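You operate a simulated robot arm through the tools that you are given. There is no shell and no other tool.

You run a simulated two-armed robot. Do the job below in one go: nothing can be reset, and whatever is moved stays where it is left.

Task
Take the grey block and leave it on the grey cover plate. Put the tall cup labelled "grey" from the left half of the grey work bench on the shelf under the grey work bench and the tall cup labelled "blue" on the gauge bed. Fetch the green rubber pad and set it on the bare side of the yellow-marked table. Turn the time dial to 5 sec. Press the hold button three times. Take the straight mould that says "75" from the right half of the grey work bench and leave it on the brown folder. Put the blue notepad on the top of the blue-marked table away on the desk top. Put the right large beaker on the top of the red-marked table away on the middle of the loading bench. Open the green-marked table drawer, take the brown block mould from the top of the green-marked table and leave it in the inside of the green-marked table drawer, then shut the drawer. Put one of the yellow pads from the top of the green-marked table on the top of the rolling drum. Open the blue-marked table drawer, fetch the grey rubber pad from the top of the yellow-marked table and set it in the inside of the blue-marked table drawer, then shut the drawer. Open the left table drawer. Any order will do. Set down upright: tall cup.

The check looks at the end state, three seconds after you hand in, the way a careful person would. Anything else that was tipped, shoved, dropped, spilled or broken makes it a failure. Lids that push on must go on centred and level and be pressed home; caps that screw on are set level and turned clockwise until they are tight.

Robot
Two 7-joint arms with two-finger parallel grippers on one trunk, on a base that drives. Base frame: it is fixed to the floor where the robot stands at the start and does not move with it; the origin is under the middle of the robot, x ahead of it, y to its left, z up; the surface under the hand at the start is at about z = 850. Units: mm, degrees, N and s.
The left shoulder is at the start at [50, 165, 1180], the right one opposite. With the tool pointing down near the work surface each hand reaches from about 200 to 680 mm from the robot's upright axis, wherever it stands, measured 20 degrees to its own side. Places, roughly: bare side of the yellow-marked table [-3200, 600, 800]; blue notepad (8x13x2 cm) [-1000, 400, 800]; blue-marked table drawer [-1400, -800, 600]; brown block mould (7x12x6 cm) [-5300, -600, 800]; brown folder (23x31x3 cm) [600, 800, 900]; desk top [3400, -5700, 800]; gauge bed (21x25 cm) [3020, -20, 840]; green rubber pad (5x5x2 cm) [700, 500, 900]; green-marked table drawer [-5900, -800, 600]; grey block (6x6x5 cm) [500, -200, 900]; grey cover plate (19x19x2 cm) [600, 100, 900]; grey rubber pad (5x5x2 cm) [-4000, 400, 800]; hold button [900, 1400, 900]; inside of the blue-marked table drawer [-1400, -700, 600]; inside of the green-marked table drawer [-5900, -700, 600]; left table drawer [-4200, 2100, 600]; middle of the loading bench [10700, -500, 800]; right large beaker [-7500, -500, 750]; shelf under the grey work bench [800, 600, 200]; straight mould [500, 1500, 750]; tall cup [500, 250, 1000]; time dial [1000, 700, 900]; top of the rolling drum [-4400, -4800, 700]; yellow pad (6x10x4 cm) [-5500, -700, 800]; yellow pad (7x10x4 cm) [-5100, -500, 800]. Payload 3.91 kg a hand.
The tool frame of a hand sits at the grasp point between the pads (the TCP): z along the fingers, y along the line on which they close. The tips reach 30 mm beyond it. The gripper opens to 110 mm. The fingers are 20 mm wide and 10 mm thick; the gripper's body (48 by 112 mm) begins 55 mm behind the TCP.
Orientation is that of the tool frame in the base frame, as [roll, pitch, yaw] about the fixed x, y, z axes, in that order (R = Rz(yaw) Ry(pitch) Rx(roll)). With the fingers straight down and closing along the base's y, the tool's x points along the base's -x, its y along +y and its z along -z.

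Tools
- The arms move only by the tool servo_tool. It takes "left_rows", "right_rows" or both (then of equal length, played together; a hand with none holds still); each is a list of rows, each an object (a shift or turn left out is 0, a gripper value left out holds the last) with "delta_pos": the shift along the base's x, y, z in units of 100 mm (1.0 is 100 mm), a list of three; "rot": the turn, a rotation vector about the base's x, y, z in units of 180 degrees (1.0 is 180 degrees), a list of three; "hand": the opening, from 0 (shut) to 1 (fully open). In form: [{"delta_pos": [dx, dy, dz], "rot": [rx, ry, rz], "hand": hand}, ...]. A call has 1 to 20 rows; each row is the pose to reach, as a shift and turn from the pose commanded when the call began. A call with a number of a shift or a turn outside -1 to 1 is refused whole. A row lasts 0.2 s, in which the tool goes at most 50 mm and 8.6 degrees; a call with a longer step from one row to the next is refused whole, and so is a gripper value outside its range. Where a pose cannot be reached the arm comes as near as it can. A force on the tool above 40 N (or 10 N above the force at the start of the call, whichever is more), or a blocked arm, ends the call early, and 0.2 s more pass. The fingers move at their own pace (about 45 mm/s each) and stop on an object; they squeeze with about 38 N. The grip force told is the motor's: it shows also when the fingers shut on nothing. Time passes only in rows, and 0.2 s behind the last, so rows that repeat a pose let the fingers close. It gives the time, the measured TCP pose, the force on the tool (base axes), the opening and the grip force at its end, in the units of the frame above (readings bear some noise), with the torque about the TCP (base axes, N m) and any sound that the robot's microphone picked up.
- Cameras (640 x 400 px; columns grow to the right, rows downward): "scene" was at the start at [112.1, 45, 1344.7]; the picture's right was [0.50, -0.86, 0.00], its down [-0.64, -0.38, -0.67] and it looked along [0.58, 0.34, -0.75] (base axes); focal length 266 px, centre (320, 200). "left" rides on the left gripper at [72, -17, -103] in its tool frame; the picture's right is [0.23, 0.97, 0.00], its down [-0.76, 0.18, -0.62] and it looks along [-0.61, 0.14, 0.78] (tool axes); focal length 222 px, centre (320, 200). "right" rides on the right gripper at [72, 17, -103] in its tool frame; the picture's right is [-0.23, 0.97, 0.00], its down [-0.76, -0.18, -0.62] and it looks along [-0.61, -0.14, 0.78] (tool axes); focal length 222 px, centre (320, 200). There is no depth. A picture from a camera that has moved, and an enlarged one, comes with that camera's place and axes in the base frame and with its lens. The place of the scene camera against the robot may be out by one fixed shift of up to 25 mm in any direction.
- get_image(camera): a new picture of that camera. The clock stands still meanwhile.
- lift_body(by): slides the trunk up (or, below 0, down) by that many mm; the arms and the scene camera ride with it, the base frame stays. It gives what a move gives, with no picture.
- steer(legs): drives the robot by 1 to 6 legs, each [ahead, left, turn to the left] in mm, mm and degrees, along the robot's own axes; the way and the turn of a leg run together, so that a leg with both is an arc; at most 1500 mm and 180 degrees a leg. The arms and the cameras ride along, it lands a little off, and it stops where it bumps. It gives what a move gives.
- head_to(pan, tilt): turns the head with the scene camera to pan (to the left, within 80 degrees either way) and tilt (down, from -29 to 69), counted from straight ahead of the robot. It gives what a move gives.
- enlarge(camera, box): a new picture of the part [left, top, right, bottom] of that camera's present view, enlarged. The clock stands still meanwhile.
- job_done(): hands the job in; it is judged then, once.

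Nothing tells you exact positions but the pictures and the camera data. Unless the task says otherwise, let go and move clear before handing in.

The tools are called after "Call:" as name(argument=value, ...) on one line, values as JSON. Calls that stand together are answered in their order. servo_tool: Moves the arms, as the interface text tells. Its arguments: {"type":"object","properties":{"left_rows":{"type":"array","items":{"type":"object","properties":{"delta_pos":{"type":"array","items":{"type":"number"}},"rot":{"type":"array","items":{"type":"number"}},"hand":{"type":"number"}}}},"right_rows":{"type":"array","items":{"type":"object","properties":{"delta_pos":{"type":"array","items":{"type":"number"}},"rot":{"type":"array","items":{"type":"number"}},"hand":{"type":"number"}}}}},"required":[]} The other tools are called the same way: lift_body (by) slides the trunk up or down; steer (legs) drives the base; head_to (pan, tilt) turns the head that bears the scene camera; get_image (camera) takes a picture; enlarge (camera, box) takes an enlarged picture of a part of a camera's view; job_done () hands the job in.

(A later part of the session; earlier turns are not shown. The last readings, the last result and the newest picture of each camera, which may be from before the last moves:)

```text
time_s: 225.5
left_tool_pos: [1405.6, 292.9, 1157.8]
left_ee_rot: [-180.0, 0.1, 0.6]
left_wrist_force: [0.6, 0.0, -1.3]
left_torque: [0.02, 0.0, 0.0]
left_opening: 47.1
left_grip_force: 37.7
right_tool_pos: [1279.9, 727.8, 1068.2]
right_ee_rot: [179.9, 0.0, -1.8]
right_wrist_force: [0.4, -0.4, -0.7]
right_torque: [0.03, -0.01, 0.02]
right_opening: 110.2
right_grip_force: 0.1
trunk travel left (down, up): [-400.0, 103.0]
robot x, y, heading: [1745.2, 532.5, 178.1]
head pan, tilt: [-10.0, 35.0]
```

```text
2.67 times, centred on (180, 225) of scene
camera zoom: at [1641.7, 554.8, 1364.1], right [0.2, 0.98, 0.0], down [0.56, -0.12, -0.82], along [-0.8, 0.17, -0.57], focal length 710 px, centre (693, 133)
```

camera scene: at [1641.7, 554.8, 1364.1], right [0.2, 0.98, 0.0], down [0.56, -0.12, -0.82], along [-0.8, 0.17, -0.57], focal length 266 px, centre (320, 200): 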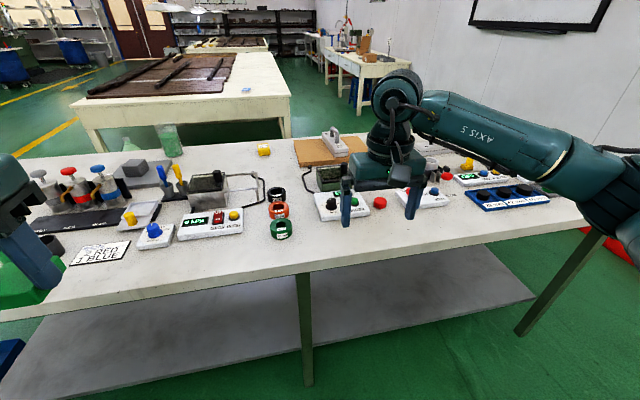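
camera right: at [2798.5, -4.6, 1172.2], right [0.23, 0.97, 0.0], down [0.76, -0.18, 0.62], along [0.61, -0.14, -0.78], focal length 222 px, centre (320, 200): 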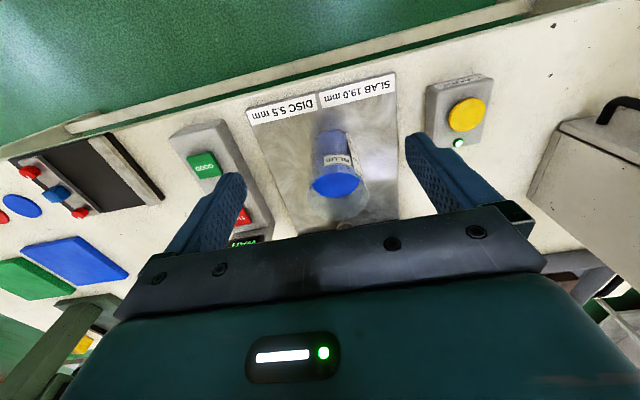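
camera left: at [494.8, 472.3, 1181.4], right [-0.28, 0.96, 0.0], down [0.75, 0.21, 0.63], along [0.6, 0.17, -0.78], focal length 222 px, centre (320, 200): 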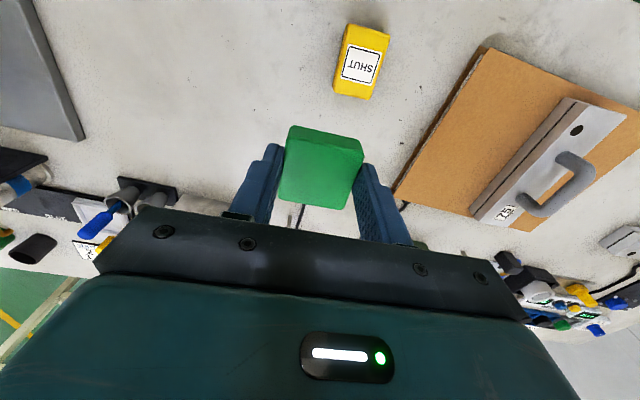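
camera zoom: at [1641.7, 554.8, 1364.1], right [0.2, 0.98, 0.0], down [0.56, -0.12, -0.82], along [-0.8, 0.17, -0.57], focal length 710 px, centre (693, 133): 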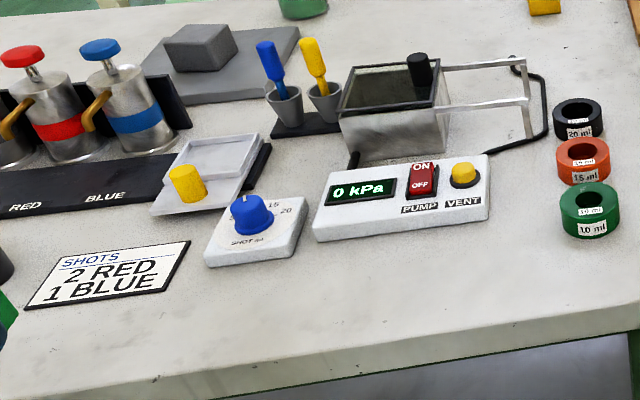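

The time dial is the black knob with the "sec" scale; the hold button is the yellow one beside ON/OFF. I drive in and put the right hand over the dial.

Call:
steer(legs=[[145, 0, 1.5]])

Call:
servo_tool(right_rows=[{"delta_pos": [-0.3, 0, 0], "hand": 0.5}, {"delta_pos": [-0.5, 0, 0], "hand": 0.5}])

Call:
get_image(camera="right")

Call:
get_image(camera="scene")

```text
time_s: 226.9
left_tool_pos: [1266.5, 285.8, 1156.6]
left_ee_rot: [-180.0, 0.1, 2.2]
left_wrist_force: [0.0, -0.4, 0.1]
left_torque: [-0.01, -0.01, 0.01]
left_opening: 47.1
left_grip_force: 38.1
right_tool_pos: [1129.6, 718.3, 1068.0]
right_ee_rot: [-180.0, -0.1, -0.2]
right_wrist_force: [-0.5, -0.5, 0.2]
right_torque: [0.01, -0.03, -0.01]
right_opening: 110.3
right_grip_force: 0.1
trunk travel left (down, up): [-400.0, 103.0]
robot x, y, heading: [1597.3, 532.2, 179.8]
head pan, tilt: [-10.0, 35.0]
```

```text
time_s: 227.5
left_tool_pos: [1267.6, 285.7, 1157.1]
left_ee_rot: [180.0, 0.2, 2.1]
left_wrist_force: [0.5, 0.3, -1.0]
left_torque: [-0.01, 0.01, 0.01]
left_opening: 47.3
left_grip_force: 37.8
right_tool_pos: [1080.9, 718.3, 1068.0]
right_ee_rot: [-180.0, 0.0, -0.3]
right_wrist_force: [-0.2, 0.5, -0.3]
right_torque: [0.01, 0.0, 0.0]
right_opening: 57.3
right_grip_force: 0.1
trunk travel left (down, up): [-400.0, 103.0]
robot x, y, heading: [1597.7, 530.6, 179.9]
head pan, tilt: [-10.0, 35.0]
```

```text
taken
camera right: at [1153.7, 701.5, 1171.4], right [-0.23, -0.97, 0.0], down [-0.76, 0.18, 0.62], along [-0.61, 0.14, -0.78], focal length 222 px, centre (320, 200)
```

right: 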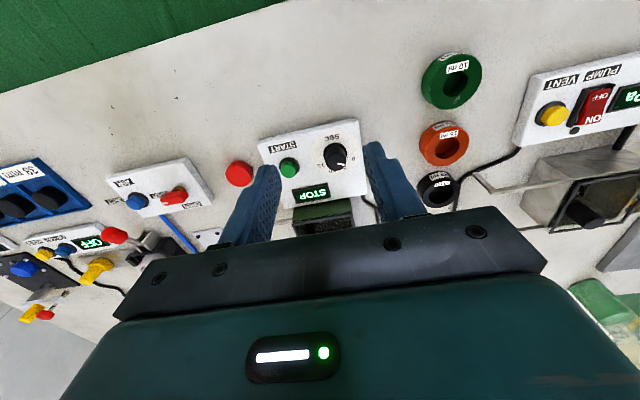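

```text
taken
camera scene: at [1496.8, 554.1, 1364.1], right [0.18, 0.98, 0.0], down [0.56, -0.1, -0.82], along [-0.81, 0.15, -0.57], focal length 266 px, centre (320, 200)
```

scene: 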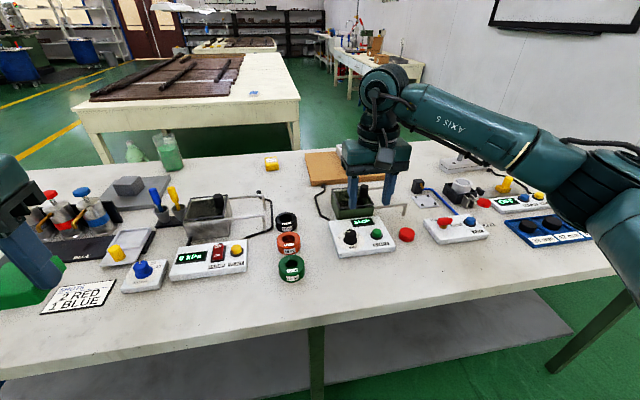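

Call:
enlarge(camera="right", box=[250, 100, 390, 190])

Call:
enlarge(camera="scene", box=[310, 200, 430, 275])

```text
4.44 times, centred on (320, 145) of right
camera zoom: at [1153.7, 701.5, 1171.4], right [-0.23, -0.97, 0.0], down [-0.76, 0.18, 0.62], along [-0.61, 0.14, -0.78], focal length 987 px, centre (320, 444)
```

zoom: 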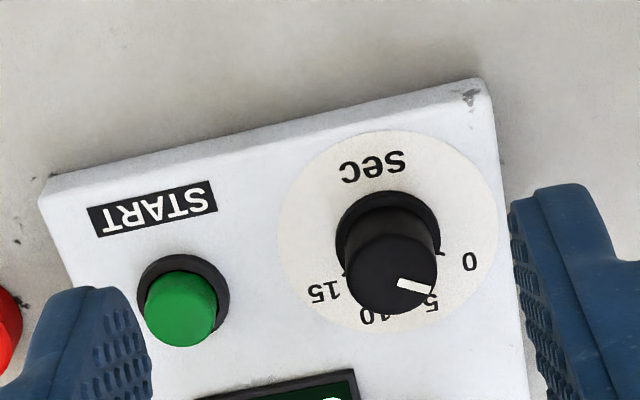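

```text
5.33 times, centred on (370, 238) of scene
camera zoom: at [1496.8, 554.1, 1364.1], right [0.18, 0.98, 0.0], down [0.56, -0.1, -0.82], along [-0.81, 0.15, -0.57], focal length 1420 px, centre (53, 0)
```

zoom: 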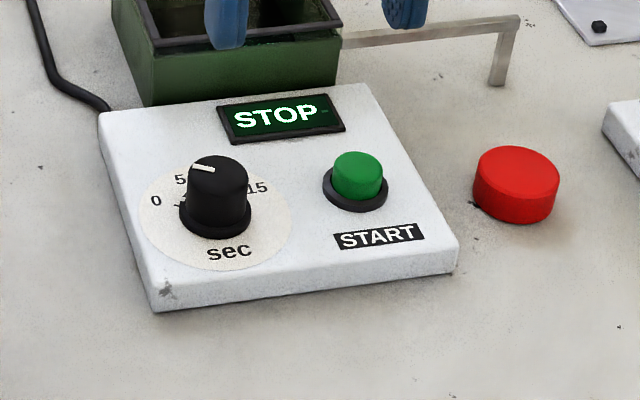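

The dial's centre is near [1002, 713], pointer now at 0; "5" lies 40° clockwise (seen from above). I move over the knob with the fingers half open.

Call:
servo_tool(right_rows=[{"delta_pos": [-0.3, -0.02, -0.2], "hand": 0.45}, {"delta_pos": [-0.6, -0.04, -0.4], "hand": 0.45}, {"delta_pos": [-0.78, -0.05, -0.7], "hand": 0.45}, {"delta_pos": [-0.78, -0.05, -0.9], "hand": 0.45}])

Call:
get_image(camera="right")

Call:
enlarge(camera="right", box=[250, 80, 410, 190])

```text
time_s: 228.5
left_tool_pos: [1267.7, 286.9, 1157.3]
left_ee_rot: [180.0, 0.1, 2.2]
left_wrist_force: [0.6, -0.4, -1.0]
left_torque: [0.01, -0.02, 0.0]
left_opening: 47.1
left_grip_force: 38.0
right_tool_pos: [1002.3, 713.7, 978.9]
right_ee_rot: [180.0, -0.1, -0.2]
right_wrist_force: [0.1, 0.2, -0.8]
right_torque: [-0.01, -0.01, 0.01]
right_opening: 49.2
right_grip_force: 0.1
trunk travel left (down, up): [-400.0, 103.0]
robot x, y, heading: [1597.7, 536.0, 180.0]
head pan, tilt: [-10.0, 35.0]
```

```text
taken
camera right: at [1075.4, 696.5, 1081.6], right [-0.23, -0.97, 0.0], down [-0.76, 0.18, 0.62], along [-0.61, 0.14, -0.78], focal length 222 px, centre (320, 200)
```

right: 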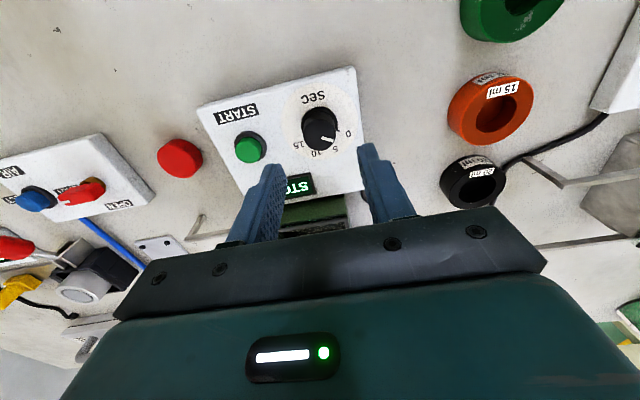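

```text
3.64 times, centred on (330, 135) of right
camera zoom: at [1075.4, 696.5, 1081.6], right [-0.23, -0.97, 0.0], down [-0.76, 0.18, 0.62], along [-0.61, 0.14, -0.78], focal length 808 px, centre (284, 436)
```

zoom: 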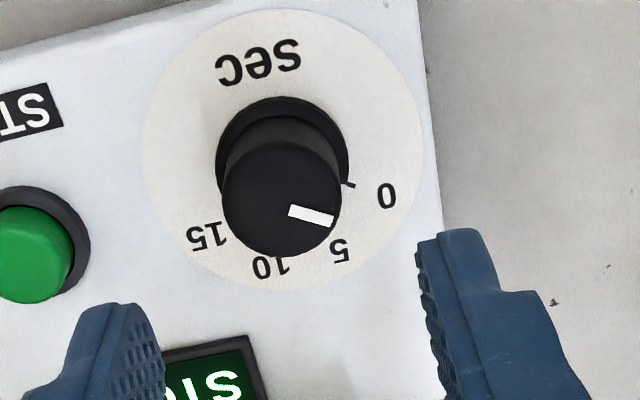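

Aligned over the knob. Descend and grip it.

Call:
servo_tool(right_rows=[{"delta_pos": [0, 0, -0.25]}, {"delta_pos": [0, 0, -0.45]}, {"delta_pos": [0, 0, -0.6]}, {"delta_pos": [0, 0, -0.66]}, {"delta_pos": [0, 0, -0.66], "hand": 0}, {"delta_pos": [0, 0, -0.66], "hand": 0}, {"delta_pos": [0, 0, -0.66], "hand": 0}, {"delta_pos": [0, 0, -0.66], "hand": 0}])

Call:
get_image(camera="right")

Call:
enlarge(camera="scene", box=[310, 180, 430, 275])

```text
time_s: 230.3
left_tool_pos: [1267.2, 286.9, 1158.4]
left_ee_rot: [179.9, 0.2, 2.2]
left_wrist_force: [0.2, -0.3, -1.1]
left_torque: [0.0, -0.04, -0.01]
left_opening: 47.4
left_grip_force: 38.0
right_tool_pos: [1002.4, 715.0, 911.5]
right_ee_rot: [-179.9, 0.0, -0.3]
right_wrist_force: [0.9, 6.4, -1.1]
right_torque: [-0.15, 0.19, -0.02]
right_opening: 28.6
right_grip_force: 44.9
trunk travel left (down, up): [-400.0, 103.0]
robot x, y, heading: [1600.6, 529.8, 179.6]
head pan, tilt: [-10.0, 35.0]
```

```text
taken
camera right: at [1075.7, 697.3, 1015.7], right [-0.23, -0.97, 0.0], down [-0.76, 0.18, 0.62], along [-0.6, 0.15, -0.78], focal length 222 px, centre (320, 200)
```

right: 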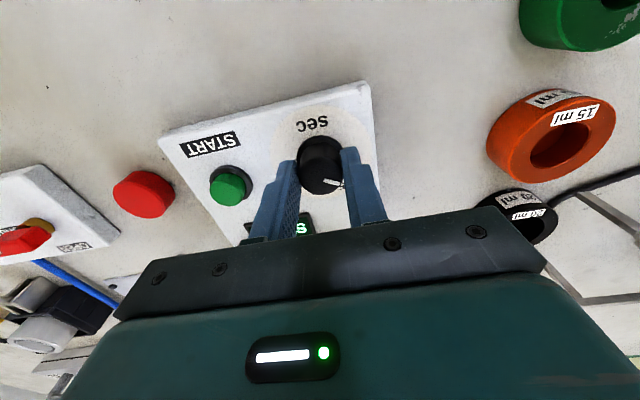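

```text
4.21 times, centred on (370, 228) of scene
camera zoom: at [1496.7, 555.0, 1364.0], right [0.18, 0.98, 0.0], down [0.56, -0.1, -0.82], along [-0.81, 0.14, -0.57], focal length 1121 px, centre (110, 84)
```

zoom: 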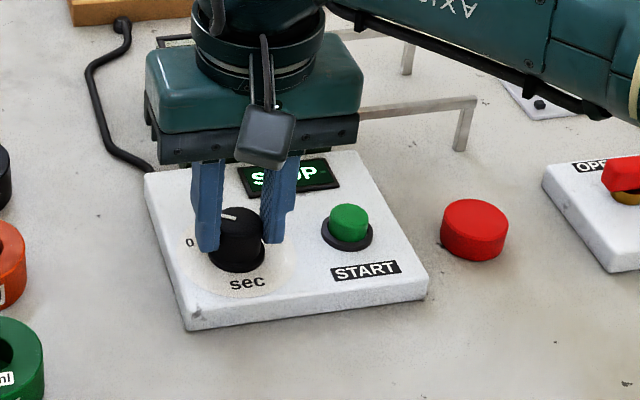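

Gripped. Turn clockwise 40°.

Call:
servo_tool(right_rows=[{"rot": [0, 0, -0.04]}, {"rot": [0, 0, -0.08]}, {"rot": [0, 0, -0.12]}, {"rot": [0, 0, -0.16]}, {"rot": [0, 0, -0.2]}, {"rot": [0, 0, -0.222]}, {"rot": [0, 0, -0.222]}])

Call:
enlarge(camera="right", box=[240, 100, 400, 220])

Call:
enlarge(camera="scene", box=[310, 180, 430, 275])

```text
time_s: 231.9
left_tool_pos: [1267.2, 287.1, 1157.1]
left_ee_rot: [-180.0, 0.2, 2.2]
left_wrist_force: [0.6, 0.2, -1.0]
left_torque: [-0.06, 0.01, -0.02]
left_opening: 47.6
left_grip_force: 38.2
right_tool_pos: [1001.8, 713.4, 912.4]
right_ee_rot: [179.9, 0.0, -40.3]
right_wrist_force: [-10.5, 4.5, 1.8]
right_torque: [0.28, -0.25, 0.04]
right_opening: 28.4
right_grip_force: 44.8
trunk travel left (down, up): [-400.0, 103.0]
robot x, y, heading: [1596.6, 535.6, 179.5]
head pan, tilt: [-10.0, 35.0]
```

```text
3.33 times, centred on (320, 160) of right
camera zoom: at [1047.4, 653.5, 1015.6], right [-0.8, -0.6, 0.0], down [-0.47, 0.63, 0.62], along [-0.37, 0.5, -0.78], focal length 740 px, centre (320, 333)
```

zoom: 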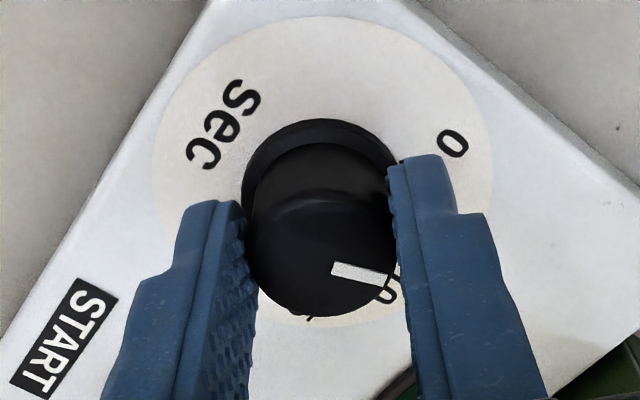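

```text
4.21 times, centred on (370, 228) of scene
camera zoom: at [1495.7, 554.5, 1364.0], right [0.18, 0.98, 0.0], down [0.57, -0.1, -0.82], along [-0.81, 0.14, -0.57], focal length 1121 px, centre (110, 84)
```

zoom: 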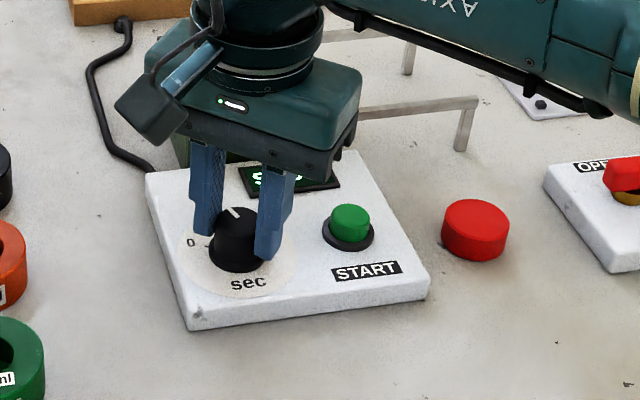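

Knob turned. Release, rise and check the pointer.

Call:
servo_tool(right_rows=[{"hand": 0.45}, {"hand": 0.45}, {"hand": 0.45}, {"delta_pos": [0, 0, 0.3], "hand": 0.45}, {"delta_pos": [0, 0, 0.66], "hand": 0.45}])

Call:
enlarge(camera="right", box=[240, 60, 400, 180])

Call:
enlarge(camera="scene", box=[310, 180, 430, 275])

```text
time_s: 233.1
left_tool_pos: [1268.0, 286.8, 1157.4]
left_ee_rot: [179.9, 0.4, 2.2]
left_wrist_force: [0.3, 0.0, -0.2]
left_torque: [0.02, -0.02, 0.0]
left_opening: 47.3
left_grip_force: 38.3
right_tool_pos: [1005.2, 712.2, 978.3]
right_ee_rot: [180.0, -0.1, -40.1]
right_wrist_force: [0.6, -0.3, -0.9]
right_torque: [0.01, 0.03, 0.0]
right_opening: 49.8
right_grip_force: 0.0
trunk travel left (down, up): [-400.0, 103.0]
robot x, y, heading: [1597.3, 534.3, 179.7]
head pan, tilt: [-10.0, 35.0]
```

```text
3.33 times, centred on (320, 120) of right
camera zoom: at [1050.5, 653.0, 1082.0], right [-0.8, -0.6, 0.0], down [-0.47, 0.63, 0.62], along [-0.37, 0.5, -0.78], focal length 740 px, centre (320, 467)
```

zoom: 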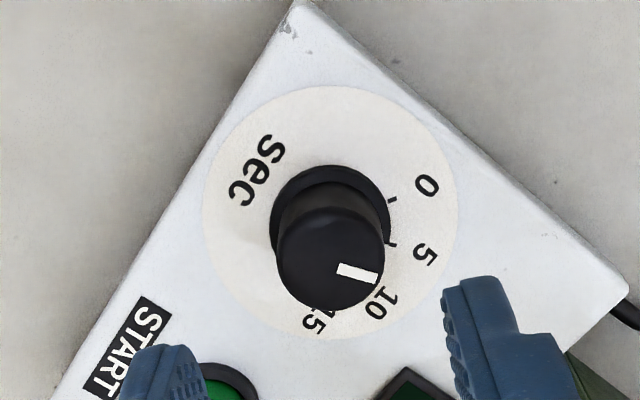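

```text
4.21 times, centred on (370, 228) of scene
camera zoom: at [1497.1, 554.0, 1364.1], right [0.18, 0.98, 0.0], down [0.56, -0.1, -0.82], along [-0.81, 0.15, -0.57], focal length 1121 px, centre (110, 84)
```

zoom: 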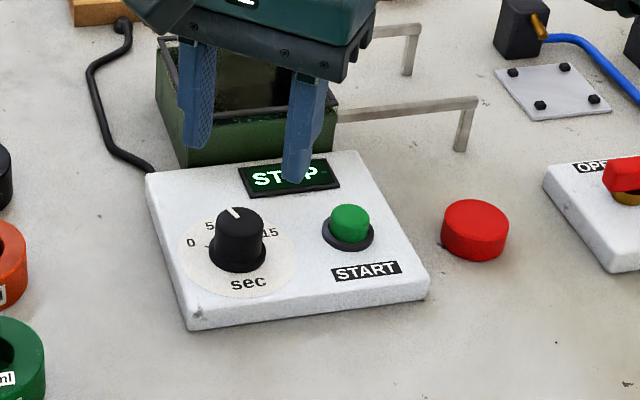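

The pointer now stands at 5. Raise the hand, straighten it and move along the bench to the hold button.

Call:
servo_tool(right_rows=[{"delta_pos": [0, 0, 0.3], "rot": [0, 0, 0.04]}, {"delta_pos": [0.1, 0, 0.6], "rot": [0, 0, 0.08]}, {"delta_pos": [0.2, 0, 0.9], "rot": [0, 0, 0.12]}, {"delta_pos": [0.3, 0, 1.0], "rot": [0, 0, 0.16]}, {"delta_pos": [0.3, 0, 1.0], "rot": [0, 0, 0.2]}, {"delta_pos": [0.3, 0, 1.0], "rot": [0, 0, 0.222]}])

Call:
steer(legs=[[0, -620, 0]])

Call:
get_image(camera="right")

Call:
get_image(camera="scene")

```text
time_s: 234.5
left_tool_pos: [1268.9, 287.3, 1156.9]
left_ee_rot: [179.9, 0.2, 2.2]
left_wrist_force: [0.3, 0.7, -0.2]
left_torque: [0.02, -0.03, 0.01]
left_opening: 47.4
left_grip_force: 37.8
right_tool_pos: [1033.2, 714.5, 1078.7]
right_ee_rot: [-180.0, -0.1, -0.1]
right_wrist_force: [0.2, 0.0, -0.1]
right_torque: [0.01, -0.01, 0.01]
right_opening: 49.3
right_grip_force: 0.1
trunk travel left (down, up): [-400.0, 103.0]
robot x, y, heading: [1594.4, 532.5, 180.2]
head pan, tilt: [-10.0, 35.0]
```

```text
time_s: 240.4
left_tool_pos: [1268.9, 904.4, 1156.9]
left_ee_rot: [-180.0, 0.1, 2.3]
left_wrist_force: [0.0, -0.6, -0.8]
left_torque: [-0.01, 0.03, 0.0]
left_opening: 47.1
left_grip_force: 38.3
right_tool_pos: [1034.7, 1331.5, 1078.3]
right_ee_rot: [-180.0, -0.1, -0.2]
right_wrist_force: [-0.2, 0.3, 0.1]
right_torque: [0.03, -0.01, -0.02]
right_opening: 49.4
right_grip_force: 0.0
trunk travel left (down, up): [-400.0, 103.0]
robot x, y, heading: [1600.2, 1150.2, 179.8]
head pan, tilt: [-10.0, 35.0]
```

```text
taken
camera right: at [1108.3, 1313.9, 1182.0], right [-0.23, -0.97, 0.0], down [-0.76, 0.18, 0.62], along [-0.61, 0.14, -0.78], focal length 222 px, centre (320, 200)
```

right: 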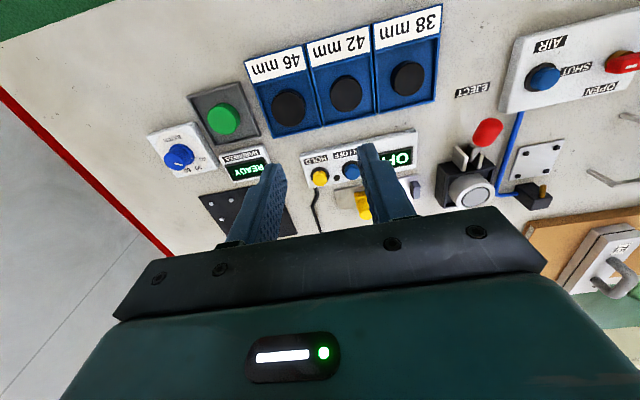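

```text
taken
camera scene: at [1498.5, 1172.8, 1364.1], right [0.18, 0.98, 0.0], down [0.56, -0.1, -0.82], along [-0.81, 0.14, -0.57], focal length 266 px, centre (320, 200)
```

scene: 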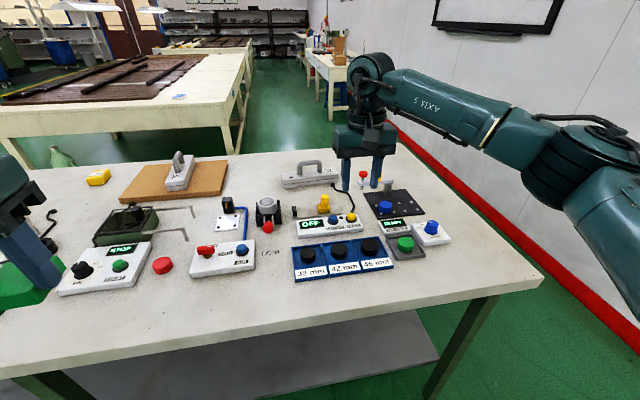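

Call:
enlarge(camera="right", box=[270, 130, 390, 205])

Call:
enlarge(camera="scene", box=[280, 180, 400, 255])

```text
5.33 times, centred on (330, 168) of right
camera zoom: at [1108.3, 1313.9, 1182.0], right [-0.23, -0.97, 0.0], down [-0.76, 0.18, 0.62], along [-0.61, 0.14, -0.78], focal length 1185 px, centre (267, 373)
```

zoom: 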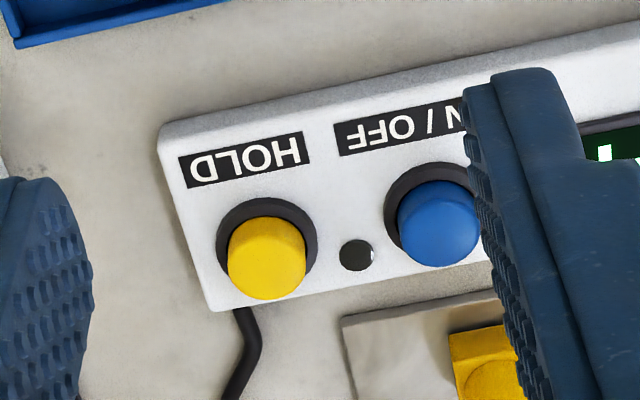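

```text
5.33 times, centred on (340, 218) of scene
camera zoom: at [1498.5, 1172.8, 1364.1], right [0.18, 0.98, 0.0], down [0.56, -0.1, -0.82], along [-0.81, 0.14, -0.57], focal length 1420 px, centre (213, 107)
```

zoom: 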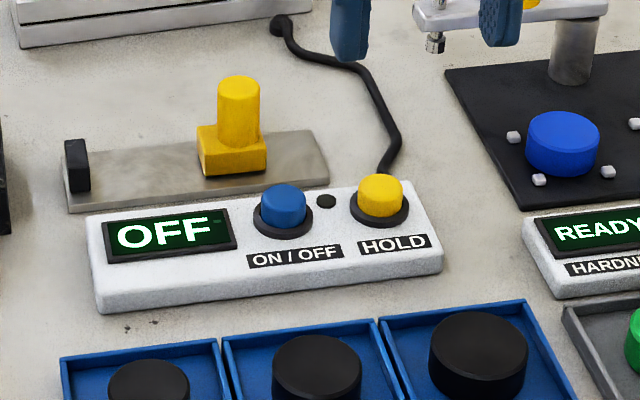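

The yellow HOLD button top is at about [923, 1355, 892]. Move slightly closer, close the fingers and go above it.

Call:
steer(legs=[[42, 0, 0]])

Call:
servo_tool(right_rows=[{"delta_pos": [-0.3, 0.1, 0], "hand": 0}, {"delta_pos": [-0.6, 0.22, 0], "hand": 0}, {"delta_pos": [-0.68, 0.24, -0.3], "hand": 0}, {"delta_pos": [-0.68, 0.24, -0.6], "hand": 0}, {"delta_pos": [-0.68, 0.24, -0.8], "hand": 0}])

Call:
enlarge(camera="right", box=[220, 80, 420, 205])

Call:
enlarge(camera="scene", box=[280, 150, 440, 255])

```text
time_s: 241.3
left_tool_pos: [1227.4, 905.0, 1156.6]
left_ee_rot: [-180.0, 0.2, 2.3]
left_wrist_force: [-0.3, 0.3, -1.0]
left_torque: [0.01, -0.04, 0.0]
left_opening: 47.3
left_grip_force: 37.7
right_tool_pos: [992.3, 1331.2, 1078.3]
right_ee_rot: [180.0, -0.2, -0.2]
right_wrist_force: [0.3, 0.6, -1.1]
right_torque: [0.02, 0.0, 0.01]
right_opening: 49.5
right_grip_force: 0.1
trunk travel left (down, up): [-400.0, 103.0]
robot x, y, heading: [1559.6, 1152.3, 179.9]
head pan, tilt: [-10.0, 35.0]
```

```text
time_s: 242.5
left_tool_pos: [1228.4, 906.0, 1157.5]
left_ee_rot: [-180.0, 0.2, 2.2]
left_wrist_force: [-0.3, -0.1, -1.4]
left_torque: [0.03, -0.03, -0.01]
left_opening: 47.3
left_grip_force: 38.3
right_tool_pos: [925.2, 1356.0, 1000.1]
right_ee_rot: [180.0, 0.0, -0.2]
right_wrist_force: [0.1, 0.2, -1.0]
right_torque: [0.02, 0.01, -0.02]
right_opening: 0.1
right_grip_force: 37.9
trunk travel left (down, up): [-400.0, 103.0]
robot x, y, heading: [1560.3, 1149.8, 179.8]
head pan, tilt: [-10.0, 35.0]
```

```text
3.20 times, centred on (320, 142) of right
camera zoom: at [998.6, 1338.4, 1103.3], right [-0.23, -0.97, 0.0], down [-0.76, 0.18, 0.62], along [-0.61, 0.14, -0.78], focal length 711 px, centre (320, 384)
```

zoom: 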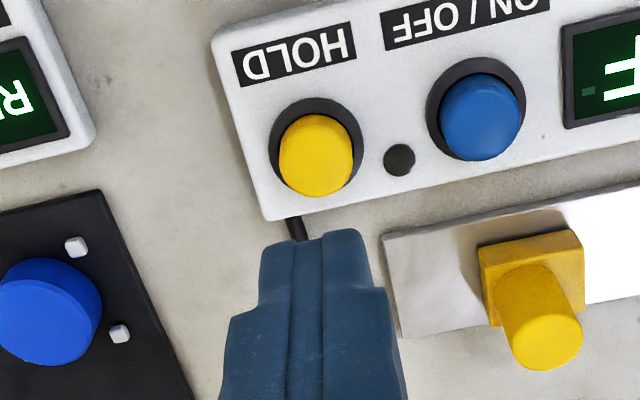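

```text
3.81 times, centred on (360, 202) of scene
camera zoom: at [1457.0, 1172.9, 1364.0], right [0.18, 0.98, 0.0], down [0.56, -0.1, -0.82], along [-0.81, 0.14, -0.57], focal length 1014 px, centre (168, 190)
```

zoom: 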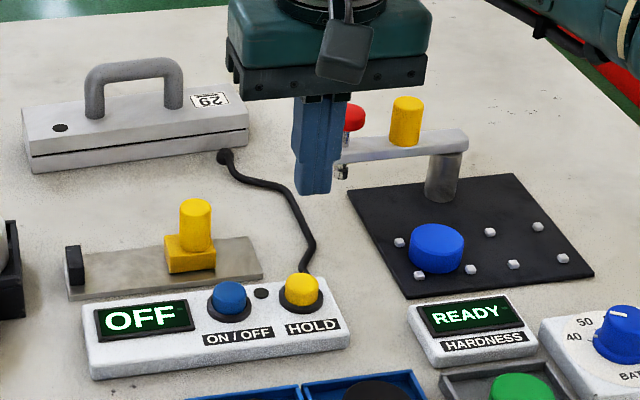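

Call:
servo_tool(right_rows=[{"delta_pos": [-0.04, 0.01, -0.3]}, {"delta_pos": [-0.04, 0.01, -0.55]}, {"delta_pos": [-0.04, 0.01, -0.68]}])

Call:
enlarge(camera="scene", box=[280, 150, 440, 255])

Call:
enlarge(camera="right", box=[220, 80, 420, 205])

```text
time_s: 243.3
left_tool_pos: [1228.6, 905.4, 1157.7]
left_ee_rot: [-180.0, 0.2, 2.2]
left_wrist_force: [0.4, 0.0, -0.2]
left_torque: [-0.01, -0.02, -0.01]
left_opening: 47.4
left_grip_force: 37.8
right_tool_pos: [919.8, 1356.8, 930.3]
right_ee_rot: [-180.0, 0.0, -0.3]
right_wrist_force: [-1.4, 0.2, 0.5]
right_torque: [-0.01, 0.0, 0.02]
right_opening: 0.0
right_grip_force: 37.7
trunk travel left (down, up): [-400.0, 103.0]
robot x, y, heading: [1558.1, 1153.6, 179.8]
head pan, tilt: [-10.0, 35.0]
```

```text
3.81 times, centred on (360, 202) of scene
camera zoom: at [1457.1, 1172.9, 1364.1], right [0.18, 0.98, 0.0], down [0.56, -0.1, -0.82], along [-0.81, 0.14, -0.57], focal length 1014 px, centre (168, 190)
```

zoom: 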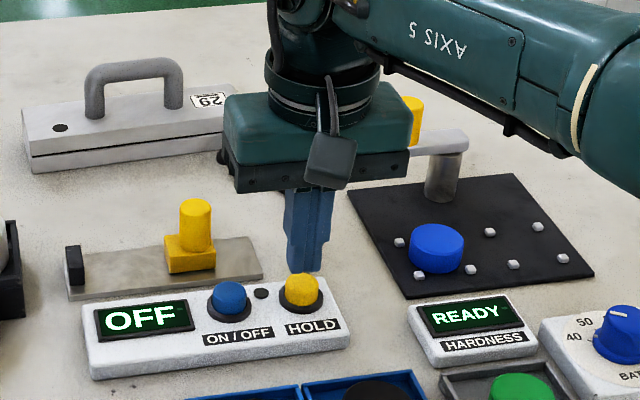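

```text
3.20 times, centred on (320, 142) of right
camera zoom: at [993.8, 1339.3, 1034.1], right [-0.23, -0.97, 0.0], down [-0.76, 0.18, 0.62], along [-0.61, 0.14, -0.78], focal length 711 px, centre (320, 384)
```

zoom: 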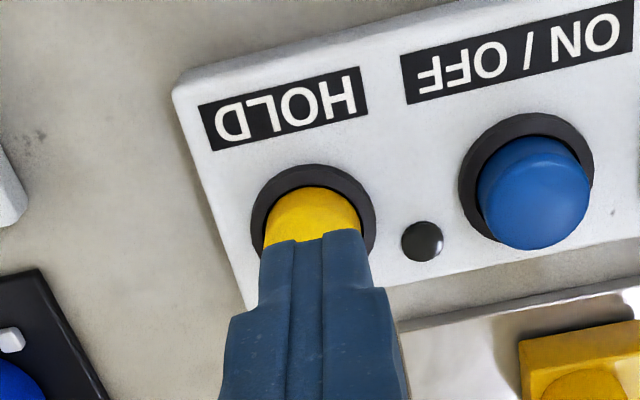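

Tip is right above the button. First press: descend in small steps.

Call:
servo_tool(right_rows=[{"delta_pos": [0, 0, -0.03]}, {"delta_pos": [0, 0, -0.06]}, {"delta_pos": [0, 0, -0.09]}, {"delta_pos": [0, 0, -0.12]}, {"delta_pos": [0, 0, -0.14]}])

Call:
enlarge(camera="scene", box=[280, 150, 440, 255])

```text
time_s: 244.5
left_tool_pos: [1228.6, 905.6, 1156.7]
left_ee_rot: [180.0, 0.2, 2.2]
left_wrist_force: [-0.5, -0.9, -1.8]
left_torque: [-0.02, 0.0, 0.02]
left_opening: 47.4
left_grip_force: 37.9
right_tool_pos: [923.1, 1355.9, 915.9]
right_ee_rot: [-179.9, -0.1, -0.2]
right_wrist_force: [0.0, 0.4, -0.3]
right_torque: [0.0, 0.03, 0.02]
right_opening: 0.0
right_grip_force: 37.7
trunk travel left (down, up): [-400.0, 103.0]
robot x, y, heading: [1555.8, 1150.4, 180.0]
head pan, tilt: [-10.0, 35.0]
```

```text
3.81 times, centred on (360, 202) of scene
camera zoom: at [1457.2, 1172.9, 1364.1], right [0.18, 0.98, 0.0], down [0.56, -0.1, -0.82], along [-0.81, 0.14, -0.57], focal length 1014 px, centre (168, 190)
```

zoom: 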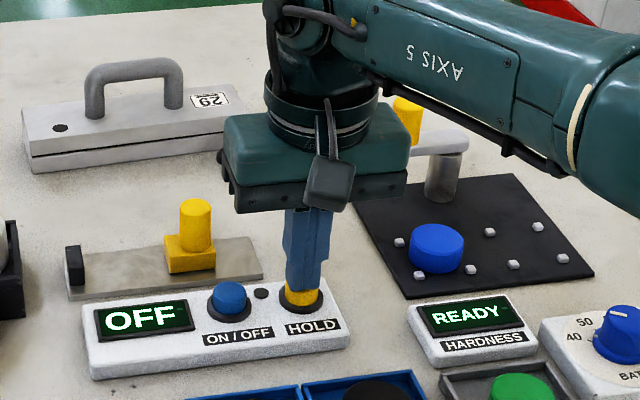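

Call:
servo_tool(right_rows=[{"delta_pos": [0, 0, -0.02]}, {"delta_pos": [0, 0, -0.04]}, {"delta_pos": [0, 0, -0.06]}])

```text
time_s: 245.3
left_tool_pos: [1227.8, 905.2, 1157.5]
left_ee_rot: [-180.0, 0.3, 2.2]
left_wrist_force: [-0.7, 0.1, -1.2]
left_torque: [0.02, 0.0, -0.01]
left_opening: 47.3
left_grip_force: 38.2
right_tool_pos: [921.0, 1356.3, 910.2]
right_ee_rot: [179.9, 0.0, -0.1]
right_wrist_force: [-0.1, 1.0, 1.5]
right_torque: [0.0, 0.03, 0.01]
right_opening: 0.3
right_grip_force: 37.3
trunk travel left (down, up): [-400.0, 103.0]
robot x, y, heading: [1559.7, 1151.0, 179.9]
head pan, tilt: [-10.0, 35.0]
```

Call:
servo_tool(right_rows=[{"delta_pos": [0, 0, -0.02]}, {"delta_pos": [0, 0, -0.04]}, {"delta_pos": [0, 0, -0.06]}])

Call:
enlarge(camera="scene", box=[280, 150, 440, 255])

```text
time_s: 246.1
left_tool_pos: [1230.1, 905.0, 1156.2]
left_ee_rot: [-179.9, 0.3, 2.2]
left_wrist_force: [-0.6, 0.6, -0.7]
left_torque: [0.04, -0.03, 0.01]
left_opening: 47.6
left_grip_force: 37.7
right_tool_pos: [921.7, 1356.7, 906.5]
right_ee_rot: [179.9, 0.2, -0.3]
right_wrist_force: [-2.0, 0.8, 11.5]
right_torque: [-0.01, 0.08, 0.03]
right_opening: 0.1
right_grip_force: 38.0
trunk travel left (down, up): [-400.0, 103.0]
robot x, y, heading: [1561.3, 1154.0, 179.9]
head pan, tilt: [-10.0, 35.0]
heard: click
```

```text
3.81 times, centred on (360, 202) of scene
camera zoom: at [1458.4, 1172.5, 1364.4], right [0.18, 0.98, 0.0], down [0.56, -0.1, -0.82], along [-0.81, 0.14, -0.57], focal length 1014 px, centre (168, 190)
```

zoom: 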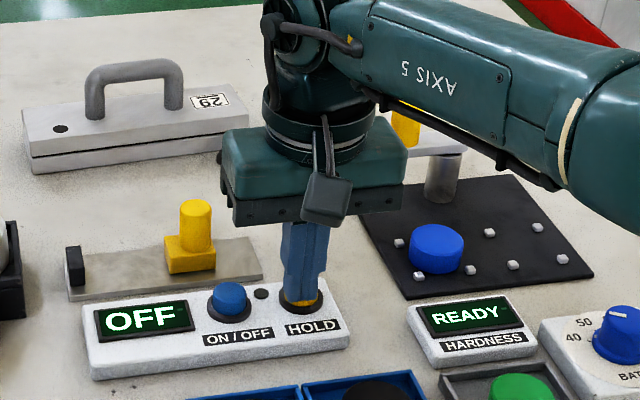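

Heard a click – first press. Release fully, then press a second time.

Call:
servo_tool(right_rows=[{"delta_pos": [0, 0, 0.06]}, {"delta_pos": [0, 0, 0.12]}, {"delta_pos": [0, 0, 0.18]}, {"delta_pos": [0, 0, 0.18]}])

Call:
servo_tool(right_rows=[{"delta_pos": [0, 0, -0.05]}, {"delta_pos": [0, 0, -0.1]}, {"delta_pos": [0, 0, -0.13]}, {"delta_pos": [0, 0, -0.16]}, {"delta_pos": [0, 0, -0.18]}])

```text
time_s: 247.1
left_tool_pos: [1228.5, 904.4, 1157.3]
left_ee_rot: [-179.9, 0.1, 2.4]
left_wrist_force: [-0.1, 0.4, -0.4]
left_torque: [-0.01, -0.04, -0.01]
left_opening: 47.5
left_grip_force: 38.1
right_tool_pos: [922.3, 1357.3, 922.5]
right_ee_rot: [179.9, 0.0, -0.1]
right_wrist_force: [0.7, 0.4, 0.8]
right_torque: [-0.03, 0.0, -0.03]
right_opening: 0.0
right_grip_force: 37.7
trunk travel left (down, up): [-400.0, 103.0]
robot x, y, heading: [1560.6, 1151.9, 179.3]
head pan, tilt: [-10.0, 35.0]
```

```text
time_s: 248.3
left_tool_pos: [1229.9, 904.2, 1158.3]
left_ee_rot: [-180.0, 0.2, 2.2]
left_wrist_force: [0.3, 0.7, -0.5]
left_torque: [-0.03, 0.0, -0.01]
left_opening: 47.2
left_grip_force: 37.9
right_tool_pos: [922.0, 1356.6, 905.5]
right_ee_rot: [179.9, 0.2, -0.2]
right_wrist_force: [3.6, -0.1, 11.0]
right_torque: [-0.04, -0.07, -0.01]
right_opening: 0.0
right_grip_force: 37.3
trunk travel left (down, up): [-400.0, 103.0]
robot x, y, heading: [1557.3, 1148.5, 179.6]
head pan, tilt: [-10.0, 35.0]
heard: click
```

Second click. Release and press a third time.

Call:
servo_tool(right_rows=[{"delta_pos": [0, 0, 0.06]}, {"delta_pos": [0, 0, 0.12]}, {"delta_pos": [0, 0, 0.18]}, {"delta_pos": [0, 0, 0.18]}])

Call:
servo_tool(right_rows=[{"delta_pos": [0, 0, -0.05]}, {"delta_pos": [0, 0, -0.1]}, {"delta_pos": [0, 0, -0.13]}, {"delta_pos": [0, 0, -0.16]}, {"delta_pos": [0, 0, -0.18]}])

```text
time_s: 249.3
left_tool_pos: [1228.9, 905.9, 1157.6]
left_ee_rot: [180.0, 0.2, 2.1]
left_wrist_force: [0.0, -0.5, -0.8]
left_torque: [-0.01, 0.02, -0.03]
left_opening: 47.3
left_grip_force: 38.2
right_tool_pos: [921.0, 1357.6, 922.6]
right_ee_rot: [180.0, -0.1, -0.3]
right_wrist_force: [-0.7, 0.0, 0.4]
right_torque: [0.02, 0.02, 0.0]
right_opening: 0.1
right_grip_force: 37.8
trunk travel left (down, up): [-400.0, 103.0]
robot x, y, heading: [1555.3, 1155.8, 180.1]
head pan, tilt: [-10.0, 35.0]
```

```text
time_s: 250.5
left_tool_pos: [1229.7, 905.6, 1157.9]
left_ee_rot: [-180.0, 0.3, 2.2]
left_wrist_force: [0.2, -0.1, -0.3]
left_torque: [0.0, 0.02, -0.01]
left_opening: 47.4
left_grip_force: 37.9
right_tool_pos: [921.8, 1356.8, 907.6]
right_ee_rot: [-180.0, 0.1, -0.4]
right_wrist_force: [0.5, 1.4, 7.7]
right_torque: [0.05, -0.03, -0.04]
right_opening: 0.1
right_grip_force: 37.8
trunk travel left (down, up): [-400.0, 103.0]
robot x, y, heading: [1559.0, 1152.2, 179.6]
head pan, tilt: [-10.0, 35.0]
heard: click
```

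Three clicks heard. Rise away and check the area.

Call:
servo_tool(right_rows=[{"delta_pos": [0, 0, 0.1]}, {"delta_pos": [0, 0, 0.3]}, {"delta_pos": [0, 0, 0.6]}, {"delta_pos": [0, 0, 1.0]}])

Call:
servo_tool(right_rows=[{"delta_pos": [0.2, 0, 0.35]}, {"delta_pos": [0.5, 0, 0.6]}, {"delta_pos": [0.8, 0, 0.8]}])

Call:
get_image(camera="scene")

Call:
steer(legs=[[-300, 0, 0]])

Call:
head_to(pan=30, tilt=28)

Call:
get_image(camera="scene")

```text
time_s: 251.5
left_tool_pos: [1228.6, 905.6, 1156.5]
left_ee_rot: [-180.0, 0.3, 2.1]
left_wrist_force: [0.3, -0.3, -0.8]
left_torque: [0.01, -0.02, 0.0]
left_opening: 47.4
left_grip_force: 38.4
right_tool_pos: [923.6, 1356.7, 1004.2]
right_ee_rot: [-179.9, 0.0, -0.3]
right_wrist_force: [-0.9, 0.1, 0.6]
right_torque: [0.02, 0.0, 0.0]
right_opening: 0.4
right_grip_force: 37.0
trunk travel left (down, up): [-400.0, 103.0]
robot x, y, heading: [1555.7, 1151.6, 179.7]
head pan, tilt: [-10.0, 35.0]
```

```text
time_s: 252.3
left_tool_pos: [1228.9, 904.5, 1156.8]
left_ee_rot: [-180.0, 0.3, 2.2]
left_wrist_force: [-0.3, -0.9, 0.2]
left_torque: [0.01, 0.03, -0.02]
left_opening: 47.4
left_grip_force: 38.2
right_tool_pos: [998.9, 1355.6, 1085.6]
right_ee_rot: [-180.0, 0.0, -0.2]
right_wrist_force: [0.8, 0.2, -0.6]
right_torque: [0.02, 0.02, 0.0]
right_opening: 0.2
right_grip_force: 38.0
trunk travel left (down, up): [-400.0, 103.0]
robot x, y, heading: [1558.6, 1149.8, 179.6]
head pan, tilt: [-10.0, 35.0]
```

```text
taken
camera scene: at [1457.8, 1172.9, 1364.1], right [0.18, 0.98, 0.0], down [0.56, -0.1, -0.82], along [-0.81, 0.14, -0.57], focal length 266 px, centre (320, 200)
```

scene: 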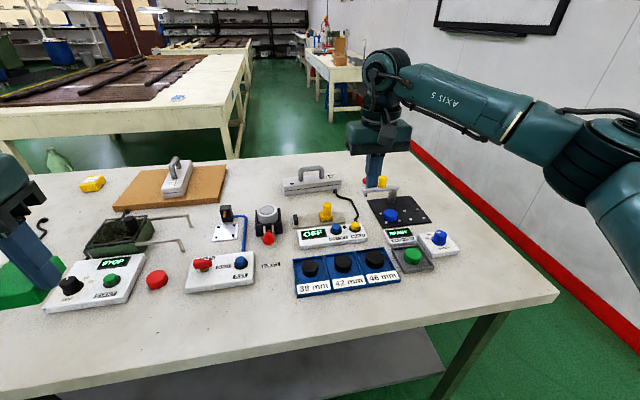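

```text
time_s: 254.3
left_tool_pos: [1527.3, 906.8, 1157.5]
left_ee_rot: [180.0, 0.4, 1.8]
left_wrist_force: [0.2, 0.7, -0.1]
left_torque: [-0.03, 0.01, 0.0]
left_opening: 47.5
left_grip_force: 38.1
right_tool_pos: [1302.4, 1357.3, 1084.9]
right_ee_rot: [179.9, 0.0, -0.6]
right_wrist_force: [-0.2, 0.9, -0.5]
right_torque: [0.0, 0.01, -0.01]
right_opening: 0.1
right_grip_force: 37.7
trunk travel left (down, up): [-400.0, 103.0]
robot x, y, heading: [1858.5, 1150.9, 179.2]
head pan, tilt: [-10.0, 35.0]
```

```text
time_s: 255.4
left_tool_pos: [1528.2, 906.0, 1157.1]
left_ee_rot: [180.0, 0.1, 1.8]
left_wrist_force: [0.0, 0.3, -1.1]
left_torque: [0.03, 0.05, 0.01]
left_opening: 47.5
left_grip_force: 37.3
right_tool_pos: [1300.8, 1358.1, 1085.2]
right_ee_rot: [-179.9, -0.2, -0.7]
right_wrist_force: [-0.1, 0.1, 0.3]
right_torque: [0.03, -0.01, -0.02]
right_opening: 0.0
right_grip_force: 37.2
trunk travel left (down, up): [-400.0, 103.0]
robot x, y, heading: [1859.0, 1150.9, 179.2]
head pan, tilt: [30.0, 28.0]
```

```text
taken
camera scene: at [1765.8, 1110.7, 1375.0], right [-0.49, 0.87, 0.0], down [0.41, 0.23, -0.88], along [-0.77, -0.43, -0.47], focal length 266 px, centre (320, 200)
```

scene: 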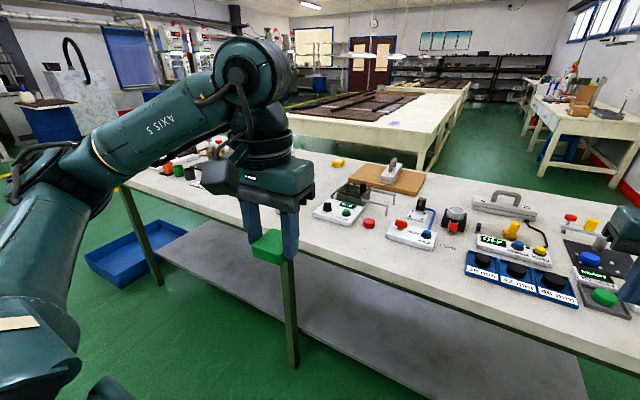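

Hold button done. Now take the green pad to the tables on the other side: back around the right end of bench 1.

Call:
steer(legs=[[0, 1400, 0.8], [0, 1400, 0]])

Call:
head_to(pan=0, tilt=25)

Call:
get_image(camera="scene")

```text
time_s: 279.8
left_tool_pos: [1537.0, -1882.4, 1157.6]
left_ee_rot: [179.9, 0.1, 3.3]
left_wrist_force: [-0.3, 0.7, 0.1]
left_torque: [-0.01, -0.02, -0.02]
left_opening: 47.2
left_grip_force: 38.1
right_tool_pos: [1301.3, -1435.8, 1084.1]
right_ee_rot: [180.0, -0.1, 0.8]
right_wrist_force: [-2.1, -0.1, -0.4]
right_torque: [0.0, -0.02, 0.0]
right_opening: 0.0
right_grip_force: 37.8
trunk travel left (down, up): [-400.0, 103.0]
robot x, y, heading: [1862.1, -1628.4, -178.9]
head pan, tilt: [30.0, 28.0]
```

```text
time_s: 280.7
left_tool_pos: [1537.1, -1882.5, 1156.4]
left_ee_rot: [180.0, 0.2, 3.2]
left_wrist_force: [0.2, -0.1, -0.6]
left_torque: [0.05, 0.0, 0.02]
left_opening: 47.3
left_grip_force: 37.8
right_tool_pos: [1299.9, -1435.0, 1083.2]
right_ee_rot: [-180.0, 0.0, 0.8]
right_wrist_force: [0.6, -0.6, -0.1]
right_torque: [-0.02, -0.01, -0.03]
right_opening: 0.0
right_grip_force: 37.8
trunk travel left (down, up): [-400.0, 103.0]
robot x, y, heading: [1865.1, -1628.1, -179.3]
head pan, tilt: [0.0, 25.0]
```

```text
taken
camera scene: at [1757.0, -1626.2, 1379.8], right [-0.01, 1.0, 0.0], down [0.42, 0.01, -0.91], along [-0.91, -0.01, -0.42], focal length 266 px, centre (320, 200)
```

scene: 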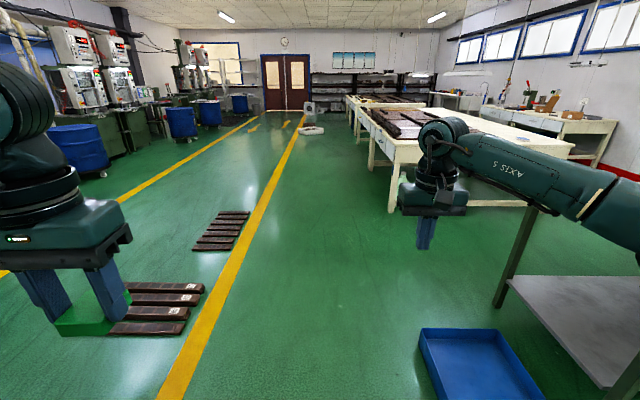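

The aisle layout is visible: tables in a row along −x. I'll take the corridor between bench 1 and the first table, then the aisle on the +y side.

Call:
steer(legs=[[1500, 0, -0.7], [600, 0, 0], [0, 0, -90]])

Call:
get_image(camera="scene")

```text
time_s: 294.9
left_tool_pos: [-451.7, -1264.4, 1156.9]
left_ee_rot: [-180.0, 0.3, -89.9]
left_wrist_force: [-0.5, 0.5, -0.6]
left_torque: [-0.01, -0.01, 0.01]
left_opening: 47.2
left_grip_force: 37.6
right_tool_pos: [6.2, -1051.4, 1084.6]
right_ee_rot: [180.0, 0.0, -92.3]
right_wrist_force: [0.1, 0.4, -0.3]
right_torque: [0.0, 0.03, 0.0]
right_opening: 0.0
right_grip_force: 37.6
trunk travel left (down, up): [-400.0, 103.0]
robot x, y, heading: [-218.8, -1602.6, 87.6]
head pan, tilt: [0.0, 25.0]
```

```text
taken
camera scene: at [-197.5, -1476.2, 1379.8], right [1.0, -0.04, 0.0], down [-0.02, -0.42, -0.91], along [0.04, 0.91, -0.42], focal length 266 px, centre (320, 200)
```

scene: 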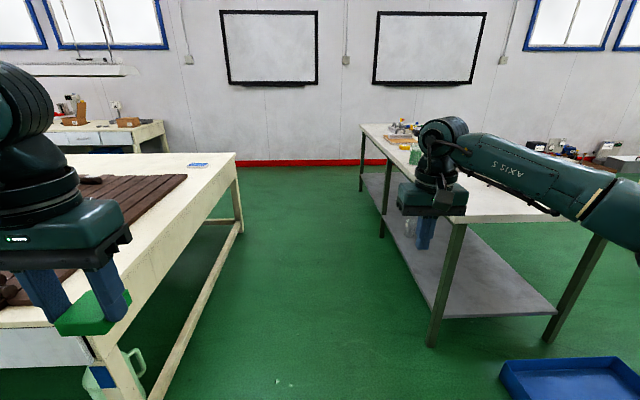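

Corridor is clear (table edge x≈−755, bench edge x≈365); the blue notepad is visible near the far corner of the table. Driving along it.

Call:
steer(legs=[[1500, 0, 2.4], [1450, 0, 0]])

Call:
head_to(pan=75, tilt=22)

Call:
get_image(camera="scene")

```text
time_s: 309.0
left_tool_pos: [-476.2, 1644.5, 1156.8]
left_ee_rot: [180.0, 0.2, -86.8]
left_wrist_force: [0.4, 0.4, -0.5]
left_torque: [0.0, 0.01, 0.03]
left_opening: 47.3
left_grip_force: 38.2
right_tool_pos: [-30.7, 1882.5, 1085.7]
right_ee_rot: [180.0, 0.0, -89.2]
right_wrist_force: [0.1, -0.1, 0.0]
right_torque: [-0.01, 0.0, 0.04]
right_opening: 0.0
right_grip_force: 38.4
trunk travel left (down, up): [-400.0, 103.0]
robot x, y, heading: [-221.6, 1321.5, 90.8]
head pan, tilt: [0.0, 25.0]
```

```text
time_s: 310.5
left_tool_pos: [-474.9, 1643.0, 1157.1]
left_ee_rot: [180.0, 0.2, -86.8]
left_wrist_force: [0.1, -0.2, -0.3]
left_torque: [0.0, -0.01, 0.01]
left_opening: 47.4
left_grip_force: 38.3
right_tool_pos: [-29.8, 1882.9, 1085.6]
right_ee_rot: [-180.0, 0.0, -89.3]
right_wrist_force: [0.2, -0.2, 0.2]
right_torque: [-0.01, 0.02, 0.01]
right_opening: 0.0
right_grip_force: 37.8
trunk travel left (down, up): [-400.0, 103.0]
robot x, y, heading: [-223.9, 1320.1, 90.6]
head pan, tilt: [75.0, 22.0]
```

```text
taken
camera scene: at [-299.3, 1376.5, 1384.7], right [0.25, 0.97, 0.0], down [0.36, -0.09, -0.93], along [-0.9, 0.23, -0.37], focal length 266 px, centre (320, 200)
```

scene: 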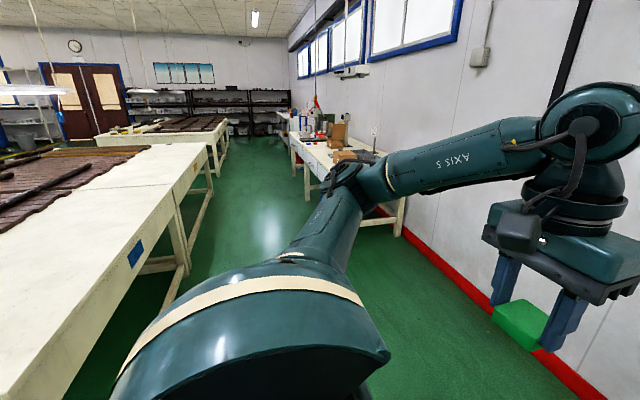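

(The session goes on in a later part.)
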